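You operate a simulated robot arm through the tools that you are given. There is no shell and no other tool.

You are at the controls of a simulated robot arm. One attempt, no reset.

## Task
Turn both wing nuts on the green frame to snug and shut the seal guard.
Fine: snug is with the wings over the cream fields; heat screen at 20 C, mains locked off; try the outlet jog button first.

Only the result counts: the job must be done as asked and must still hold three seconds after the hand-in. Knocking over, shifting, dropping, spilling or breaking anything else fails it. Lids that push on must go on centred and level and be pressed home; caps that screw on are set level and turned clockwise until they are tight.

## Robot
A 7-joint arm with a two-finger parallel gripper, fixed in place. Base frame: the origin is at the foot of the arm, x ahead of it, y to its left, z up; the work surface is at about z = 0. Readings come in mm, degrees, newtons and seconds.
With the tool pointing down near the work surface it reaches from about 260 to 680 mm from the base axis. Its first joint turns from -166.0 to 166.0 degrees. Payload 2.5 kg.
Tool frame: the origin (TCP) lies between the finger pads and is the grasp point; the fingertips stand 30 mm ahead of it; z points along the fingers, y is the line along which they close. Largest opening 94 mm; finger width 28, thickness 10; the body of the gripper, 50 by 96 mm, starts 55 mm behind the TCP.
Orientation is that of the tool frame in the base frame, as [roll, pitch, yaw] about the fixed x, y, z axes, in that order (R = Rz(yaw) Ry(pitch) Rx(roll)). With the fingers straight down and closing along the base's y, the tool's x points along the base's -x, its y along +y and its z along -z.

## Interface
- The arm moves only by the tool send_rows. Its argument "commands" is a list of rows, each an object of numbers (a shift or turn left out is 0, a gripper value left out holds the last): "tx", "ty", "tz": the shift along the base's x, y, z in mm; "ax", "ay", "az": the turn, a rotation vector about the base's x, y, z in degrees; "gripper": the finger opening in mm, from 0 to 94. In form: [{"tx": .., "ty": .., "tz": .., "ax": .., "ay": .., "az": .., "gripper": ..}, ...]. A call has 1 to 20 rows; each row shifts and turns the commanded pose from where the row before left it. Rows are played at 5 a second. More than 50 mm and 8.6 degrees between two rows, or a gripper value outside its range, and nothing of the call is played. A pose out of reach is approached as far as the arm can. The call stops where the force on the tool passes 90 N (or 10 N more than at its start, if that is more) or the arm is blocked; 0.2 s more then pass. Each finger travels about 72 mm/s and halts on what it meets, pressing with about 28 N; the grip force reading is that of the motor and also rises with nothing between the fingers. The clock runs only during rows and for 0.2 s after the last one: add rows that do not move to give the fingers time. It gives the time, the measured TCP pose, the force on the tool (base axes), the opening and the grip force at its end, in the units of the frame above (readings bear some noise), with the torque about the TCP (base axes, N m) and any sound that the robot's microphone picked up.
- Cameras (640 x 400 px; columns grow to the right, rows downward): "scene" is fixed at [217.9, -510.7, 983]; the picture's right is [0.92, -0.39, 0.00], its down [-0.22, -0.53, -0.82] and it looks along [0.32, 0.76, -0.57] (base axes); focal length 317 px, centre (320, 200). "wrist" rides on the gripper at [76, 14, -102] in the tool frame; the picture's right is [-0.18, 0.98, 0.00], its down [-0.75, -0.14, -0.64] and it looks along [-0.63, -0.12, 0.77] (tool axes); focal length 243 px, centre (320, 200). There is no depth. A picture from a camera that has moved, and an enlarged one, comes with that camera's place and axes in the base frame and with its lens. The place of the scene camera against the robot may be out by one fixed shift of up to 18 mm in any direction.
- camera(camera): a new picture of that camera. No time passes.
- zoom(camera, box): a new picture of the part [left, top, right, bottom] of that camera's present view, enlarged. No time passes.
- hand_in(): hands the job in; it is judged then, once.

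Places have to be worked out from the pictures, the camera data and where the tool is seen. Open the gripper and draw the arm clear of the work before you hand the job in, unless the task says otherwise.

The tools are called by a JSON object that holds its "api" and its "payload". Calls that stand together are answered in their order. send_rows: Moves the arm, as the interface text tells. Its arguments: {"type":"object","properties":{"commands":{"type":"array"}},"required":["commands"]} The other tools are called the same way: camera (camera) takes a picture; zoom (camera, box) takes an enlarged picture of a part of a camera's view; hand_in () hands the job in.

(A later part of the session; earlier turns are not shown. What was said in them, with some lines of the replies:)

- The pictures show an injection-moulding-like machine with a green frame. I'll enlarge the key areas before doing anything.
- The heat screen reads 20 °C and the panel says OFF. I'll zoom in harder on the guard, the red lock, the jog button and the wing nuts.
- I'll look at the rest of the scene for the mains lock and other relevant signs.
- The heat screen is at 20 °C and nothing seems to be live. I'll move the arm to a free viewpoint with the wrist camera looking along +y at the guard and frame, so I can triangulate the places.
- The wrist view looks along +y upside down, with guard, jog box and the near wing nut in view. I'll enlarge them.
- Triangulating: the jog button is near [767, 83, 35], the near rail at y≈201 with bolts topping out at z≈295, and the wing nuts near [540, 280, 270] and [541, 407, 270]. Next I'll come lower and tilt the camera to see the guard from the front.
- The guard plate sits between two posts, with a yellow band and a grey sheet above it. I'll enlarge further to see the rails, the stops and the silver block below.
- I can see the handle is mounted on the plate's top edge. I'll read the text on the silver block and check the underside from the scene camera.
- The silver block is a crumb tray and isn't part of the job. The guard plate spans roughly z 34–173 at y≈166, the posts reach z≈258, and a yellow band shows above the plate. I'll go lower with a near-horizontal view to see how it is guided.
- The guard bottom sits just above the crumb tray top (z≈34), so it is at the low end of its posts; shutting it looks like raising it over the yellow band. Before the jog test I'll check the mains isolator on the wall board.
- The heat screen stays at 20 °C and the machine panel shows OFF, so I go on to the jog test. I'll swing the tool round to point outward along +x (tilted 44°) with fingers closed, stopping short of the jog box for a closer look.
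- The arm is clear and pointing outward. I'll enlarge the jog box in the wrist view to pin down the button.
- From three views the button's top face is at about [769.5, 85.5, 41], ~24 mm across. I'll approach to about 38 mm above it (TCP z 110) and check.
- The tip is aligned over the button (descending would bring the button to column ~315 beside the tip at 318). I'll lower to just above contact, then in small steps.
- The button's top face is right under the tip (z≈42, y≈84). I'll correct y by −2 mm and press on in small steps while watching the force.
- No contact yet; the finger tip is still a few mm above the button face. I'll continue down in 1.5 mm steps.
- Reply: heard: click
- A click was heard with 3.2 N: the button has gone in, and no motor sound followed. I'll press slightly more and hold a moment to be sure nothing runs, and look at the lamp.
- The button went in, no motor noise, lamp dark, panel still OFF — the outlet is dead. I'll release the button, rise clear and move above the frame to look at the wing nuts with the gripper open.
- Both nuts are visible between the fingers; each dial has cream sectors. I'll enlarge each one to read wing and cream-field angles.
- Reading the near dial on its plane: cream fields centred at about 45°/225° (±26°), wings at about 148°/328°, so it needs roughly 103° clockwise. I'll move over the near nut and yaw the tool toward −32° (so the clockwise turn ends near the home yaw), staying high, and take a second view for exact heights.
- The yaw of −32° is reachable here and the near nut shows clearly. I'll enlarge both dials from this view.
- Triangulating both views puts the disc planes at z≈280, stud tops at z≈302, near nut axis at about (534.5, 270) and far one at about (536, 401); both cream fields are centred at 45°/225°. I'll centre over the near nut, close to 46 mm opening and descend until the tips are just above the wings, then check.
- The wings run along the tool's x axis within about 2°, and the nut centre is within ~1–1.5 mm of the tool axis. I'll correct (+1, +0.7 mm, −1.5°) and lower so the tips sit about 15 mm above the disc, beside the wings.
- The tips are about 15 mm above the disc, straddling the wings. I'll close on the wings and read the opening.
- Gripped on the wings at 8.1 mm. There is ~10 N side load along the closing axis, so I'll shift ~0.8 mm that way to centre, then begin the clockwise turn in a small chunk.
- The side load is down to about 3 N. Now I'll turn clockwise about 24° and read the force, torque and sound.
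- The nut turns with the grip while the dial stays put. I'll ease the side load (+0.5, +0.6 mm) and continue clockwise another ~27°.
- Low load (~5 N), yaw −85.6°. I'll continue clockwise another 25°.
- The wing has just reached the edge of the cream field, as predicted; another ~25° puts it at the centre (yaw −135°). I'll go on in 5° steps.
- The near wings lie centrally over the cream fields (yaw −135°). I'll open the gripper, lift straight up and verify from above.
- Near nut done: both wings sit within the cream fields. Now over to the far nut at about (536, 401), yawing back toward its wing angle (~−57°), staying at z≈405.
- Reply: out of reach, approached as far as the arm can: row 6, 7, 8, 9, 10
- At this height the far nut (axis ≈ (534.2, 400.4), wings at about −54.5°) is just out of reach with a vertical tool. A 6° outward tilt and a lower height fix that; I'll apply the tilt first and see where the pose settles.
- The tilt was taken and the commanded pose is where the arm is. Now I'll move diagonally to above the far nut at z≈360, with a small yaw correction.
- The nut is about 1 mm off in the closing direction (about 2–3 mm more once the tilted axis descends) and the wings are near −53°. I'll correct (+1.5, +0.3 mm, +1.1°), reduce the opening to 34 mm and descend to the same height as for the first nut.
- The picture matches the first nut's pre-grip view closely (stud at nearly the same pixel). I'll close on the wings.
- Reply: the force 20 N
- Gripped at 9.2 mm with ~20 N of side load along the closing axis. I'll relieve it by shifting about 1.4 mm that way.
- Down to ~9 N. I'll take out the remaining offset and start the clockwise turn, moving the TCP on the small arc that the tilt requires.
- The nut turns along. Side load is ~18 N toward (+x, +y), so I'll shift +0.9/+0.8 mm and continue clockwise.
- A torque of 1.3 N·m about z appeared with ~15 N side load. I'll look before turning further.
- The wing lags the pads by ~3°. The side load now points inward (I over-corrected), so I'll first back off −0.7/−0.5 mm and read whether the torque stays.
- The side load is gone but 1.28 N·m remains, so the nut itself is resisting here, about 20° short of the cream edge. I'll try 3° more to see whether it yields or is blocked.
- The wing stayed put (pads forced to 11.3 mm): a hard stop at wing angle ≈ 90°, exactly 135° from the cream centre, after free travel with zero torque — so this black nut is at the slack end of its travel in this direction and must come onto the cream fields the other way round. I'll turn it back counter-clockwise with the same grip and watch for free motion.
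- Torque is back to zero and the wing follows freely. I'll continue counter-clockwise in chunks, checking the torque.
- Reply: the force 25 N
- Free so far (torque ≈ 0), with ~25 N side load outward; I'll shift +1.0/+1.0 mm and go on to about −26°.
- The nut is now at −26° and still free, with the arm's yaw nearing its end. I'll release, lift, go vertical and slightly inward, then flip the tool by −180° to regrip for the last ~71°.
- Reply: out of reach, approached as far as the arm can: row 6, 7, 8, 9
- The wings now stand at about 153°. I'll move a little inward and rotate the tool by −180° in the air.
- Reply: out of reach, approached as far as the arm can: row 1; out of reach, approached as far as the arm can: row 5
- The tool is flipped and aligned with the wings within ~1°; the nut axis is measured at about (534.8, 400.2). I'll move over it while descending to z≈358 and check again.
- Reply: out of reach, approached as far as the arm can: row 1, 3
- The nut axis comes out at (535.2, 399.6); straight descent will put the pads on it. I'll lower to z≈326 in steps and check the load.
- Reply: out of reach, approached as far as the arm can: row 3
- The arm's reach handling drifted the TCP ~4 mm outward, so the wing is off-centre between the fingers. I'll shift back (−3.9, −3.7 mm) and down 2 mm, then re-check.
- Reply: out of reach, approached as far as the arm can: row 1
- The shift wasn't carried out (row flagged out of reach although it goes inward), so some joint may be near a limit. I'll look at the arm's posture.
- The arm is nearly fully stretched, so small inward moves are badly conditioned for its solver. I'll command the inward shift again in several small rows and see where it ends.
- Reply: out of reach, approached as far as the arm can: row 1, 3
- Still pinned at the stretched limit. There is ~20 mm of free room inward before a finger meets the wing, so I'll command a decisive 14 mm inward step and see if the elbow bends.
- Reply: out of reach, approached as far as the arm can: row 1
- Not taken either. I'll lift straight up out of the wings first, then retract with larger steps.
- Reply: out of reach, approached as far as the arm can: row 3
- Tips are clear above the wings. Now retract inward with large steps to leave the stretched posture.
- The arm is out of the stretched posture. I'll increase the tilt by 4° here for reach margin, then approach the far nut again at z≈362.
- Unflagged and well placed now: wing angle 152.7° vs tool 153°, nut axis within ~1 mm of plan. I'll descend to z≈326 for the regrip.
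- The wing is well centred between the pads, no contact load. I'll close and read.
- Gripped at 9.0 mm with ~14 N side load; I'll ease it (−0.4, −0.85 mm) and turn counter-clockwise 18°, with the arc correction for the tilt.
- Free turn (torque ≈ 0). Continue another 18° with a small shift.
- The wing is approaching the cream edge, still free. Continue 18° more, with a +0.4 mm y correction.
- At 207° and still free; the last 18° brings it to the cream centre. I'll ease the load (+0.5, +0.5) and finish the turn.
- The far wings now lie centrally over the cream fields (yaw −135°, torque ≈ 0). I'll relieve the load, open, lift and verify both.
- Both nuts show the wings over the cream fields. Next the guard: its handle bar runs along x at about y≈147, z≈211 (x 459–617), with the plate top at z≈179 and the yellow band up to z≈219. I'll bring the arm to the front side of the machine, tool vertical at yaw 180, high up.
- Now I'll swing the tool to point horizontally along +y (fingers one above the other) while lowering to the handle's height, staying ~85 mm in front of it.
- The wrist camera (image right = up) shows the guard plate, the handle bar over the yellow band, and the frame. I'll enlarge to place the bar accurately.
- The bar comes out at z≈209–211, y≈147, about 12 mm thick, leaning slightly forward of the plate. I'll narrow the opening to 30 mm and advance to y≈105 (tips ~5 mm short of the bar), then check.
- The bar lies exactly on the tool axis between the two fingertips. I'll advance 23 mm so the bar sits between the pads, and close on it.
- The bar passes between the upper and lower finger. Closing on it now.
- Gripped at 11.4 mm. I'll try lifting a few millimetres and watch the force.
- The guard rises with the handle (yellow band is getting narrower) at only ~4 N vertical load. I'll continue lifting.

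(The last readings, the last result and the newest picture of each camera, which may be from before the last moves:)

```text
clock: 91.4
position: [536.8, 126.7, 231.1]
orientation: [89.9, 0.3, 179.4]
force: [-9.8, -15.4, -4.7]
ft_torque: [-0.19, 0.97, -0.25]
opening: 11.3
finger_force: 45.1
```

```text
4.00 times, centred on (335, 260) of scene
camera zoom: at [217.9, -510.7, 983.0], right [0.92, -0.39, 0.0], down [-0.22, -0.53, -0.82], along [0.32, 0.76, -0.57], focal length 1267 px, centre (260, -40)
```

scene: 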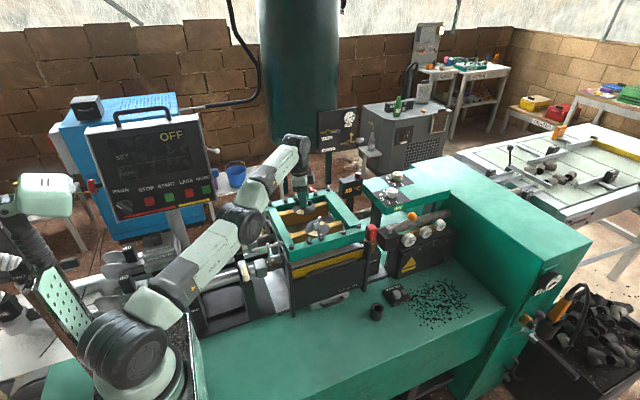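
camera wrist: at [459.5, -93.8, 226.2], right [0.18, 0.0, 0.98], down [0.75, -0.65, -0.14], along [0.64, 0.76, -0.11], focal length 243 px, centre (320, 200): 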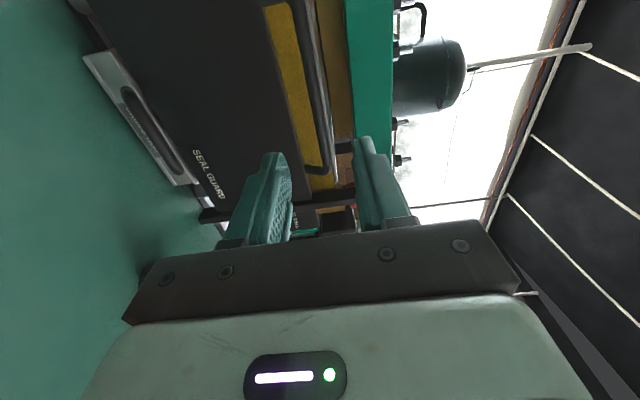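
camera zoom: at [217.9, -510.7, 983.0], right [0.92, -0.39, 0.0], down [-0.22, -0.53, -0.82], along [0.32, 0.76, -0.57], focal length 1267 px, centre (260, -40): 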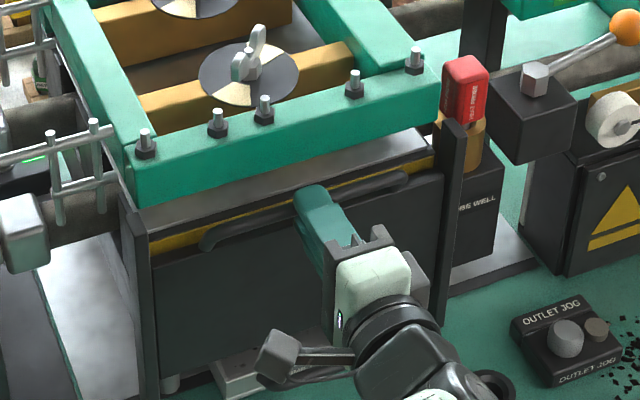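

The yellow band is almost covered. I'll relieve the lateral load (−0.5, −0.8 mm) and keep lifting in small steps, watching for a stop or a click.

{"api": "send_rows", "payload": {"commands": [{"tx": -0.5, "ty": -0.8, "tz": 3}, {"tz": 3}, {"tz": 3}, {"tz": 3}, {}]}}

{"api": "zoom", "payload": {"camera": "scene", "box": [280, 210, 390, 310]}}

```text
clock: 92.6
position: [537.4, 125.5, 243.7]
orientation: [90.0, 0.4, 179.4]
force: [5.3, 0.4, -3.8]
ft_torque: [-0.16, 1.07, -0.51]
opening: 11.3
finger_force: 45.2
```

```text
4.00 times, centred on (335, 260) of scene
camera zoom: at [217.9, -510.7, 983.0], right [0.92, -0.39, 0.0], down [-0.22, -0.53, -0.82], along [0.32, 0.76, -0.57], focal length 1267 px, centre (260, -40)
```

zoom: 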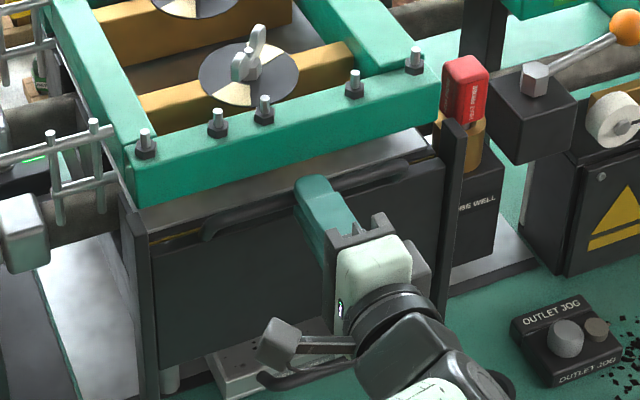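

Only a sliver of yellow remains. Continue in 2 mm steps until it meets its stop.

{"api": "send_rows", "payload": {"commands": [{"tz": 2}, {"tz": 2}, {"tz": 2}, {}]}}

{"api": "zoom", "payload": {"camera": "scene", "box": [280, 210, 390, 310]}}

```text
clock: 93.6
position: [536.5, 127.1, 250.1]
orientation: [90.0, 0.4, 179.3]
force: [20.5, 10.2, -3.4]
ft_torque: [-0.14, 1.02, -0.47]
opening: 11.3
finger_force: 45.3
```

```text
4.00 times, centred on (335, 260) of scene
camera zoom: at [217.9, -510.7, 983.0], right [0.92, -0.39, 0.0], down [-0.22, -0.53, -0.82], along [0.32, 0.76, -0.57], focal length 1267 px, centre (260, -40)
```

zoom: 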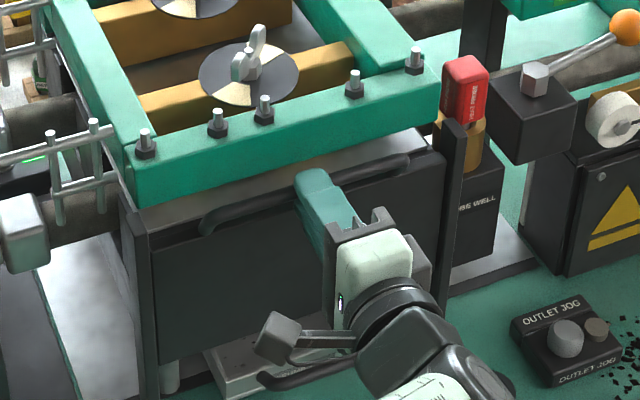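

The yellow is fully covered now. No vertical stop yet (−3.4 N); I'll relieve the side load (+0.9, +0.4 mm) and go on carefully to find the end stop.

{"api": "send_rows", "payload": {"commands": [{"tx": 0.9, "ty": 0.4, "tz": 1.5}, {"tz": 1.5}, {"tz": 1.5}, {}]}}

```text
clock: 94.6
position: [537.0, 126.9, 254.3]
orientation: [90.0, 0.3, 179.5]
force: [2.7, -0.3, -5.5]
ft_torque: [-0.15, 1.01, -0.32]
opening: 11.5
finger_force: 44.7
```

Still free at z=254. Continue in 1.5 mm steps.

{"api": "send_rows", "payload": {"commands": [{"tz": 1.5}, {"tz": 1.5}, {"tz": 1.5}, {}]}}

{"api": "zoom", "payload": {"camera": "scene", "box": [280, 210, 390, 310]}}

{"api": "camera", "payload": {"camera": "wrist"}}

```text
clock: 95.6
position: [536.2, 128.1, 260.2]
orientation: [90.0, 0.3, 179.5]
force: [-1.8, -5.0, -4.9]
ft_torque: [-0.15, 0.96, -0.01]
opening: 11.4
finger_force: 45.4
```

```text
4.00 times, centred on (335, 260) of scene
camera zoom: at [217.9, -510.7, 983.0], right [0.92, -0.39, 0.0], down [-0.22, -0.53, -0.82], along [0.32, 0.76, -0.57], focal length 1267 px, centre (260, -40)
```

zoom: 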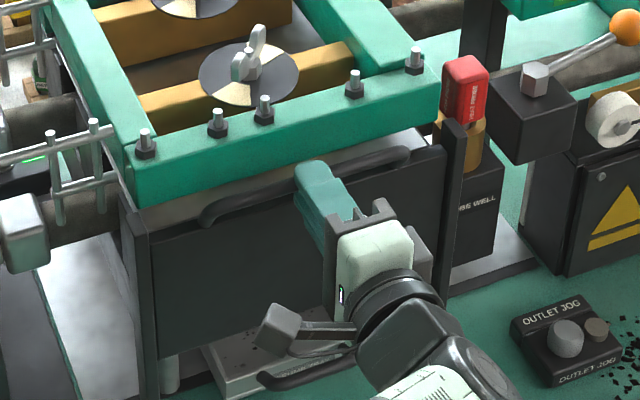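

```text
taken
camera wrist: at [459.0, 24.8, 273.6], right [0.18, 0.0, 0.98], down [0.75, -0.65, -0.14], along [0.64, 0.76, -0.11], focal length 243 px, centre (320, 200)
```

wrist: 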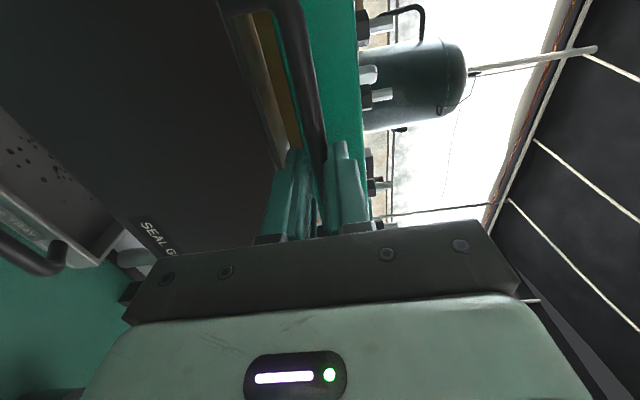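

The guard has risen ~50 mm and still moves freely. I'll check the gap at its top edge before going on.

{"api": "zoom", "payload": {"camera": "wrist", "box": [180, 0, 380, 180]}}

{"api": "zoom", "payload": {"camera": "scene", "box": [280, 225, 340, 275]}}

{"api": "zoom", "payload": {"camera": "scene", "box": [340, 220, 390, 265]}}

{"api": "zoom", "payload": {"camera": "scene", "box": [280, 270, 380, 330]}}

```text
2.22 times, centred on (280, 90) of wrist
camera zoom: at [459.0, 24.8, 273.6], right [0.18, 0.0, 0.98], down [0.75, -0.65, -0.14], along [0.64, 0.76, -0.11], focal length 539 px, centre (409, 444)
```

zoom: 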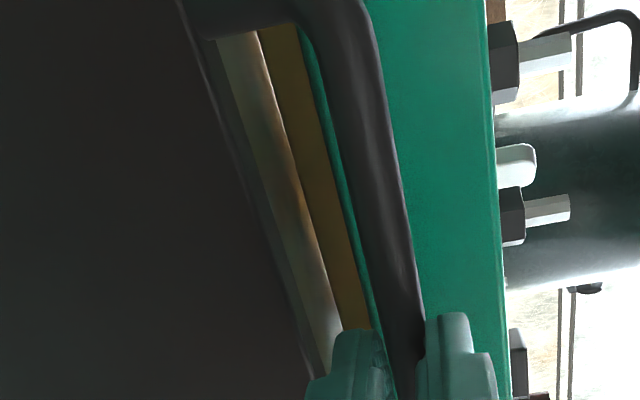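

```text
8.00 times, centred on (310, 250) of scene
camera zoom: at [217.9, -510.7, 983.0], right [0.92, -0.39, 0.0], down [-0.22, -0.53, -0.82], along [0.32, 0.76, -0.57], focal length 2534 px, centre (400, -200)
```

zoom: 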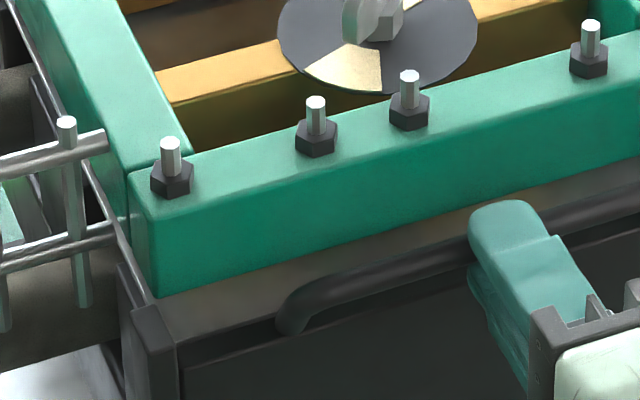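

```text
8.89 times, centred on (365, 242) of scene
camera zoom: at [217.9, -510.7, 983.0], right [0.92, -0.39, 0.0], down [-0.22, -0.53, -0.82], along [0.32, 0.76, -0.57], focal length 2815 px, centre (-80, -178)
```

zoom: 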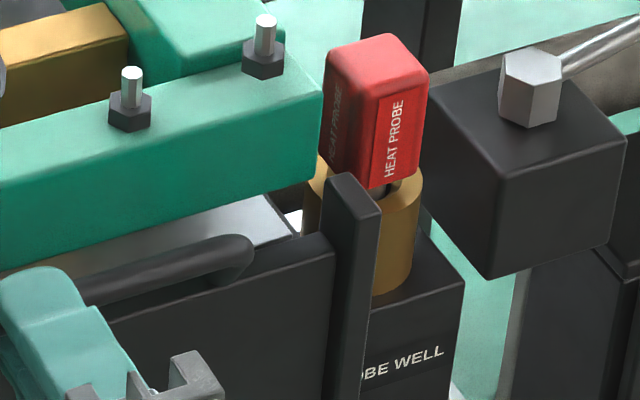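

```text
6.40 times, centred on (330, 300) of scene
camera zoom: at [217.9, -510.7, 983.0], right [0.92, -0.39, 0.0], down [-0.22, -0.53, -0.82], along [0.32, 0.76, -0.57], focal length 2027 px, centre (256, -440)
```

zoom: 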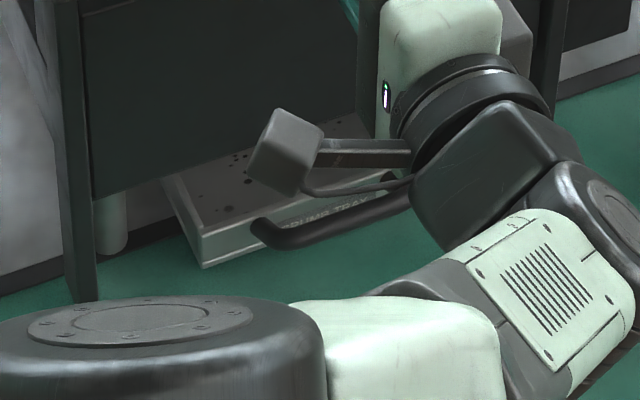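

Up is clearly the closing direction (it covers the yellow band and meets the underside of the frame). I'll keep raising in small steps to its end stop.

{"api": "send_rows", "payload": {"commands": [{"tz": 2}, {"tz": 2}, {}]}}

{"api": "send_rows", "payload": {"commands": [{"tz": 2}, {"tz": 2}, {}]}}

```text
clock: 96.4
position: [536.0, 127.1, 263.1]
orientation: [90.0, 0.3, 179.5]
force: [-9.0, -8.3, -5.8]
ft_torque: [-0.14, 1.0, -0.46]
opening: 11.5
finger_force: 45.1
```

```text
clock: 97.2
position: [537.2, 126.9, 266.0]
orientation: [90.1, 0.3, 179.5]
force: [-16.6, -14.6, -5.3]
ft_torque: [-0.19, 1.05, -0.06]
opening: 11.7
finger_force: 45.0
```

Still free at z=266. I'll relieve the side load and continue.

{"api": "send_rows", "payload": {"commands": [{"tx": -0.7, "ty": -0.7, "tz": 2}, {"tz": 2}, {}]}}

{"api": "send_rows", "payload": {"commands": [{"tz": 2}, {"tz": 2}, {}]}}

{"api": "zoom", "payload": {"camera": "scene", "box": [280, 210, 390, 310]}}

```text
clock: 98.0
position: [537.7, 127.0, 271.8]
orientation: [89.8, 0.4, 179.5]
force: [-3.2, -2.3, -1.6]
ft_torque: [-0.05, 1.03, 0.48]
opening: 11.8
finger_force: 45.1
```

```text
clock: 98.8
position: [536.8, 127.4, 274.0]
orientation: [90.0, 0.4, 179.4]
force: [0.1, 6.4, -6.0]
ft_torque: [-0.14, 0.96, -0.18]
opening: 11.5
finger_force: 44.7
```

```text
4.00 times, centred on (335, 260) of scene
camera zoom: at [217.9, -510.7, 983.0], right [0.92, -0.39, 0.0], down [-0.22, -0.53, -0.82], along [0.32, 0.76, -0.57], focal length 1267 px, centre (260, -40)
```

zoom: 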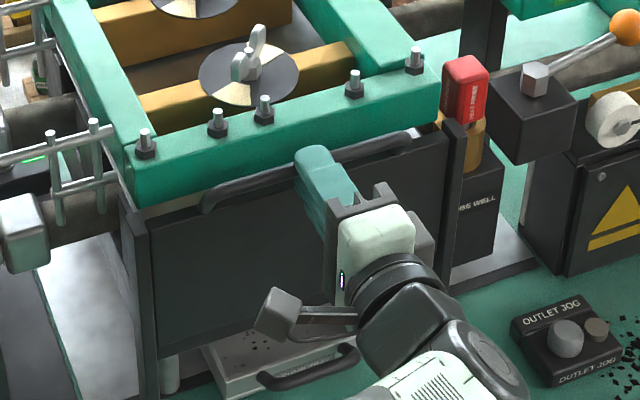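

The plate top is nearing the post tops; still free. Continue upward to the stop.

{"api": "send_rows", "payload": {"commands": [{"tz": 2}, {"tz": 2}, {}]}}

{"api": "send_rows", "payload": {"commands": [{"tz": 2}, {"tz": 2}, {}]}}

{"api": "send_rows", "payload": {"commands": [{"tz": 1.5}, {"tz": 1.5}, {}]}}

```text
clock: 99.6
position: [536.5, 127.8, 275.5]
orientation: [90.5, 0.3, 179.3]
force: [14.5, 21.0, -36.5]
ft_torque: [-0.83, 0.79, 0.4]
opening: 11.5
finger_force: 45.2
```

```text
clock: 100.4
position: [535.1, 125.8, 276.1]
orientation: [90.8, -0.1, 179.3]
force: [4.8, 31.6, -58.1]
ft_torque: [-1.35, 0.54, -0.31]
opening: 11.7
finger_force: 45.4
```

```text
clock: 101.2
position: [535.6, 125.5, 276.7]
orientation: [91.2, 0.0, 179.2]
force: [4.2, 31.3, -69.4]
ft_torque: [-1.72, 0.43, 0.07]
opening: 11.4
finger_force: 44.9
```

The guard has reached its upper stop at z≈276 (force up to 69 N). I'll back the command off to near zero load, then loosen the grip slightly to see whether the guard stays up by itself.

{"api": "send_rows", "payload": {"commands": [{"tz": -3}, {"tz": -3}, {}]}}

```text
clock: 102.0
position: [535.8, 123.2, 275.6]
orientation: [90.5, 0.3, 179.4]
force: [-8.1, 15.1, -42.9]
ft_torque: [-1.14, 0.87, -0.48]
opening: 11.6
finger_force: 44.6
```

{"api": "send_rows", "payload": {"commands": [{"tz": -2}, {"tz": -1.5}, {}]}}

```text
clock: 102.8
position: [536.0, 125.2, 274.4]
orientation: [90.3, 0.4, 179.4]
force: [-14.5, -3.2, -24.9]
ft_torque: [-0.67, 1.03, 0.32]
opening: 11.5
finger_force: 44.6
```

Still pressing up with 25 N; I'll ease a little more.

{"api": "send_rows", "payload": {"commands": [{"tz": -1}, {"tz": -1}, {}]}}

{"api": "zoom", "payload": {"camera": "scene", "box": [280, 210, 390, 310]}}

```text
clock: 103.6
position: [537.5, 124.7, 275.1]
orientation: [90.1, 0.4, 179.4]
force: [-22.3, -22.9, -7.8]
ft_torque: [-0.19, 1.08, 0.72]
opening: 11.4
finger_force: 44.9
```

```text
4.00 times, centred on (335, 260) of scene
camera zoom: at [217.9, -510.7, 983.0], right [0.92, -0.39, 0.0], down [-0.22, -0.53, -0.82], along [0.32, 0.76, -0.57], focal length 1267 px, centre (260, -40)
```

zoom: 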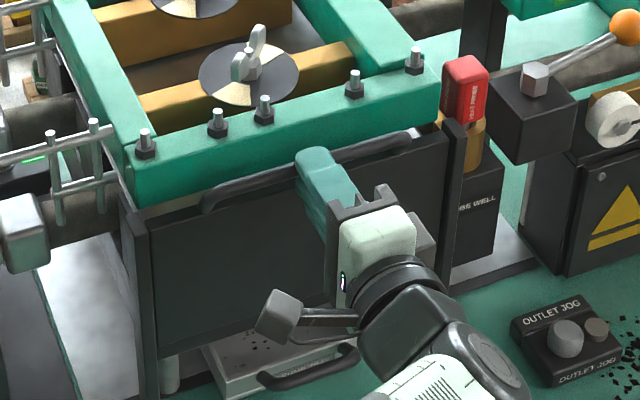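

Vertical load is −8 N now. I'll relieve the lateral load and then open just to 17 mm and see whether the guard drops onto the lower finger.

{"api": "send_rows", "payload": {"commands": [{"tx": -1, "ty": -1}, {}, {"gripper": 17}, {}, {}, {}, {}]}}

{"api": "zoom", "payload": {"camera": "scene", "box": [280, 210, 390, 310]}}

{"api": "zoom", "payload": {"camera": "wrist", "box": [240, 60, 400, 200]}}

```text
clock: 105.2
position: [536.5, 126.2, 275.1]
orientation: [90.0, 0.4, 179.5]
force: [-1.2, 0.0, 1.0]
ft_torque: [0.0, 0.01, 0.01]
opening: 16.6
finger_force: 0.0
```

```text
4.00 times, centred on (335, 260) of scene
camera zoom: at [217.9, -510.7, 983.0], right [0.92, -0.39, 0.0], down [-0.22, -0.53, -0.82], along [0.32, 0.76, -0.57], focal length 1267 px, centre (260, -40)
```

zoom: 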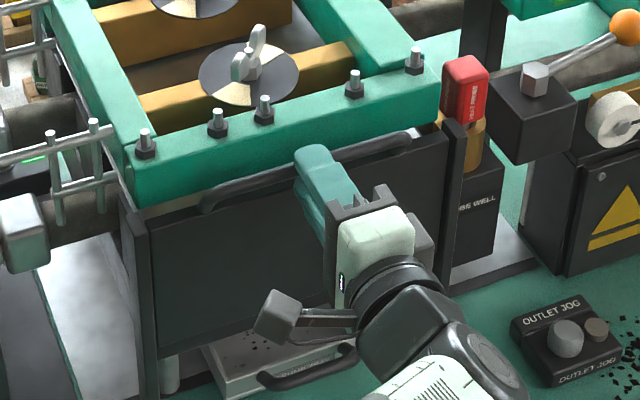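

```text
2.86 times, centred on (320, 130) of wrist
camera zoom: at [458.0, 23.3, 289.2], right [0.18, 0.0, 0.98], down [0.75, -0.65, -0.14], along [0.64, 0.76, -0.11], focal length 693 px, centre (320, 400)
```

zoom: 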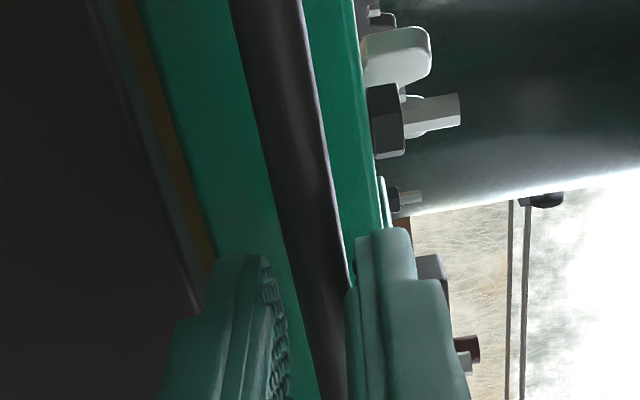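

No load on the fingers at all: the guard stays up by itself. I'll open to 32 mm and withdraw straight back along −y.

{"api": "send_rows", "payload": {"commands": [{"gripper": 32}, {}, {"ty": -10}, {"ty": -20}, {"ty": -30}, {"ty": -40}, {}]}}

{"api": "camera", "payload": {"camera": "scene"}}

{"api": "zoom", "payload": {"camera": "scene", "box": [270, 180, 400, 320]}}

{"api": "camera", "payload": {"camera": "wrist"}}

```text
clock: 106.8
position: [536.0, 25.2, 274.8]
orientation: [89.9, 0.4, 179.5]
force: [0.5, -0.1, -0.4]
ft_torque: [0.01, 0.0, 0.02]
opening: 32.0
finger_force: 0.0
```

```text
taken
```

scene: 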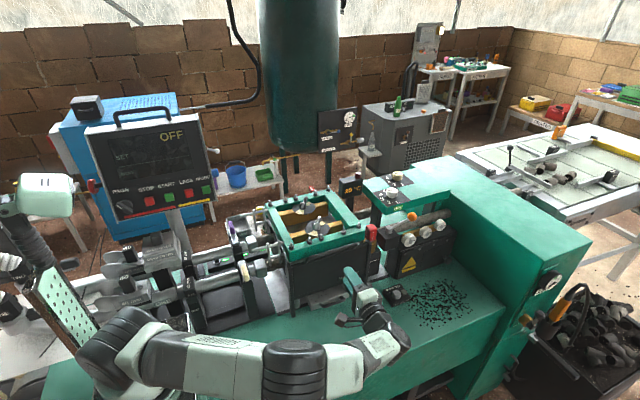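

```text
2.86 times, centred on (335, 250) of scene
camera zoom: at [217.9, -510.7, 983.0], right [0.92, -0.39, 0.0], down [-0.22, -0.53, -0.82], along [0.32, 0.76, -0.57], focal length 905 px, centre (277, 57)
```

zoom: 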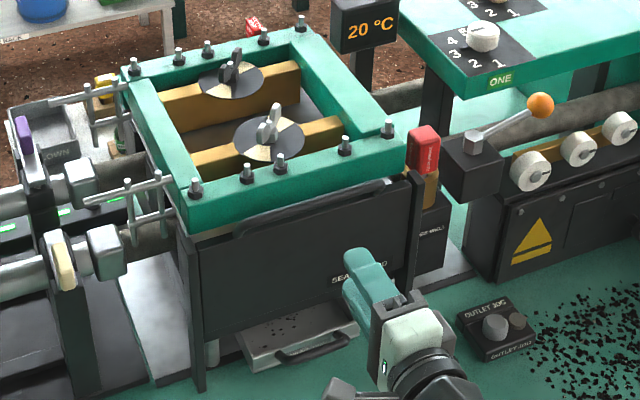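

```text
taken
camera wrist: at [458.3, -77.5, 289.1], right [0.18, 0.0, 0.98], down [0.75, -0.65, -0.14], along [0.64, 0.76, -0.11], focal length 243 px, centre (320, 200)
```

wrist: 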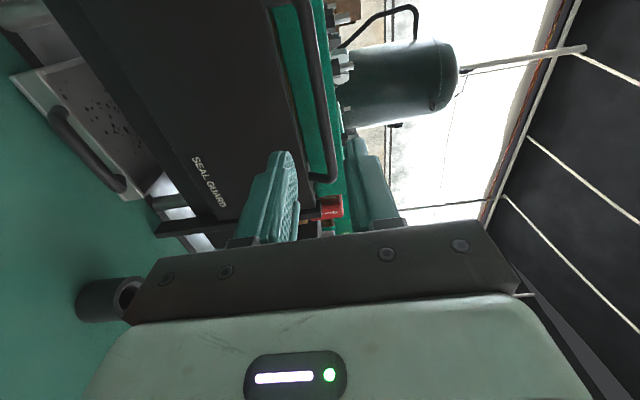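

The guard stays fully raised and the yellow band is hidden; the crumb tray hasn't moved. I'll draw back and up, then turn the tool down again and open the gripper fully, away from the work.

{"api": "send_rows", "payload": {"commands": [{"ty": -30, "tz": 10}, {"ty": -20, "tz": 40}, {"tz": 45}, {"tz": 45}, {"tz": 45}, {"tx": -10, "tz": 20, "ax": -8.2}, {"tx": -10, "tz": 10, "ax": -8.2}, {"tx": -10, "tz": 5, "ax": -8.2}, {"tx": -10, "tz": 5, "ax": -8.2}, {"tx": -10, "tz": 5, "ax": -8.2}, {"tx": -10, "ax": -8.2}, {"tx": -10, "ax": -8.2}, {"tx": -10, "ax": -8.2}, {"tx": -10, "ax": -8.2}, {"tx": -10, "ax": -8.2}, {"tx": -10, "ax": -8.0, "gripper": 94}, {}]}}

{"api": "send_rows", "payload": {"commands": [{"tx": -20, "ty": 15, "tz": 20}, {"tx": -20, "ty": 15, "tz": 20}, {"tx": -20, "ty": 15, "tz": 20}, {"tx": -20, "ty": 15, "tz": 20}, {"tx": -20, "ty": 15, "tz": 20}, {}]}}

{"api": "camera", "payload": {"camera": "scene"}}

{"api": "zoom", "payload": {"camera": "scene", "box": [270, 180, 400, 320]}}

{"api": "zoom", "payload": {"camera": "scene", "box": [280, 185, 350, 245]}}

{"api": "camera", "payload": {"camera": "wrist"}}

```text
clock: 110.4
position: [425.8, -24.1, 504.4]
orientation: [-179.9, 0.7, -179.7]
force: [-0.4, 0.2, 0.6]
ft_torque: [0.01, 0.0, -0.02]
opening: 94.2
finger_force: 0.0
```

```text
clock: 111.8
position: [326.5, 49.5, 604.8]
orientation: [-180.0, 0.5, -179.6]
force: [0.0, 0.1, 0.0]
ft_torque: [0.0, 0.01, 0.03]
opening: 94.2
finger_force: 0.1
```

```text
taken
```

scene: 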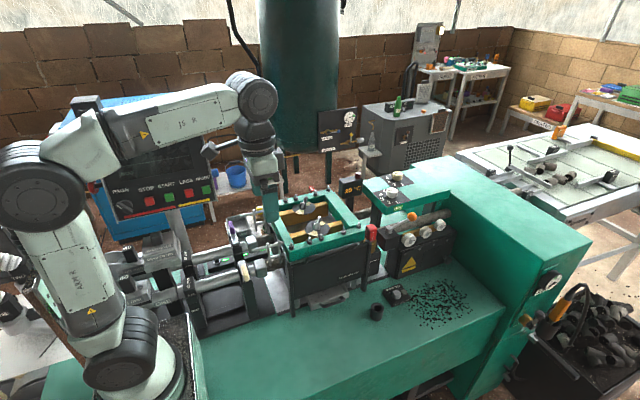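

```text
2.86 times, centred on (335, 250) of scene
camera zoom: at [217.9, -510.7, 983.0], right [0.92, -0.39, 0.0], down [-0.22, -0.53, -0.82], along [0.32, 0.76, -0.57], focal length 905 px, centre (277, 57)
```

zoom: 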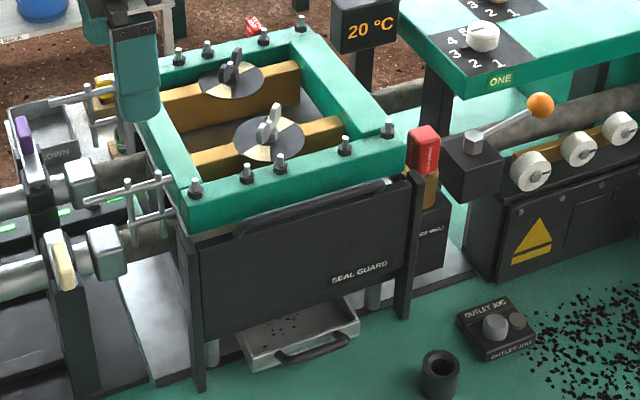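

```text
6.67 times, centred on (315, 215) of scene
camera zoom: at [217.9, -510.7, 983.0], right [0.92, -0.39, 0.0], down [-0.22, -0.53, -0.82], along [0.32, 0.76, -0.57], focal length 2111 px, centre (353, 100)
```

zoom: 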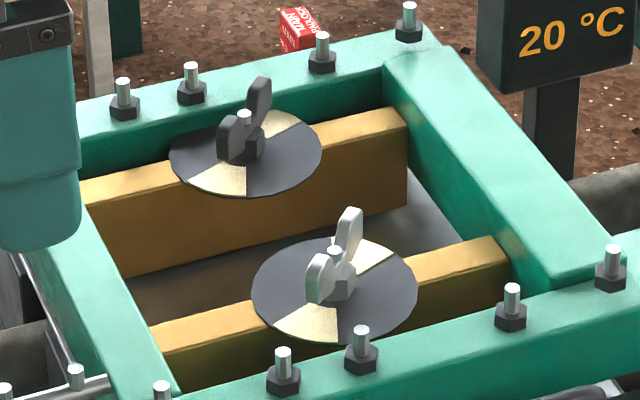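

```text
taken
camera wrist: at [248.0, 63.3, 707.2], right [0.18, 0.98, 0.0], down [0.75, -0.14, 0.65], along [0.64, -0.11, -0.76], focal length 243 px, centre (320, 200)
```

wrist: 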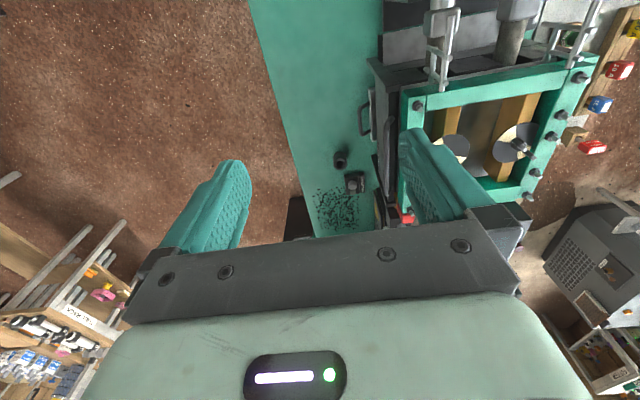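

All checks out: the jog button was tried and was dead, both nuts' wings lie over the cream fields, and the guard stands at its upper stop with the yellow band covered and hasn't crept in the last 5 s. Nothing else looks moved, the gripper is open and the arm is clear, so I'm handing in.

{"api": "hand_in", "payload": {}}

```text
The job is handed in.
```

I handed the job in with both wing nuts turned onto their cream fields and the seal guard shut. No score has come back yet. Two points rest on my judgement: which way the black nut tightens, and which way the guard shuts.

- **Lockout check:** I pressed the outlet jog button first. It clicked, nothing ran and its lamp stayed dark. The heat screen read 20 °C and the panel showed OFF. I could not see the mains lock itself.
- **Near nut (silver):** I turned it clockwise about 100°, and its wings are centred on the cream fields.
- **Far nut (black):** Clockwise it hit a hard stop after about 38°, still short of the cream fields. I took that stop as the slack end of its travel and turned it the other way, about 98° counter-clockwise from where it started. Its wings are now centred on the cream fields.
- **No tightness felt:** Neither nut showed any resistance at the cream fields, so snug is judged by wing position only.
- **Seal guard:** I raised it by its handle, about 66 mm, to its upper stop. I took up as shut because raising it covers the yellow band, and it could hardly go lower with the crumb tray underneath. It stayed up on its own after I let go, with no sign of creeping for about six seconds.

Nothing else appeared to have moved in the last pictures. The gripper was open and the arm clear when I handed in.
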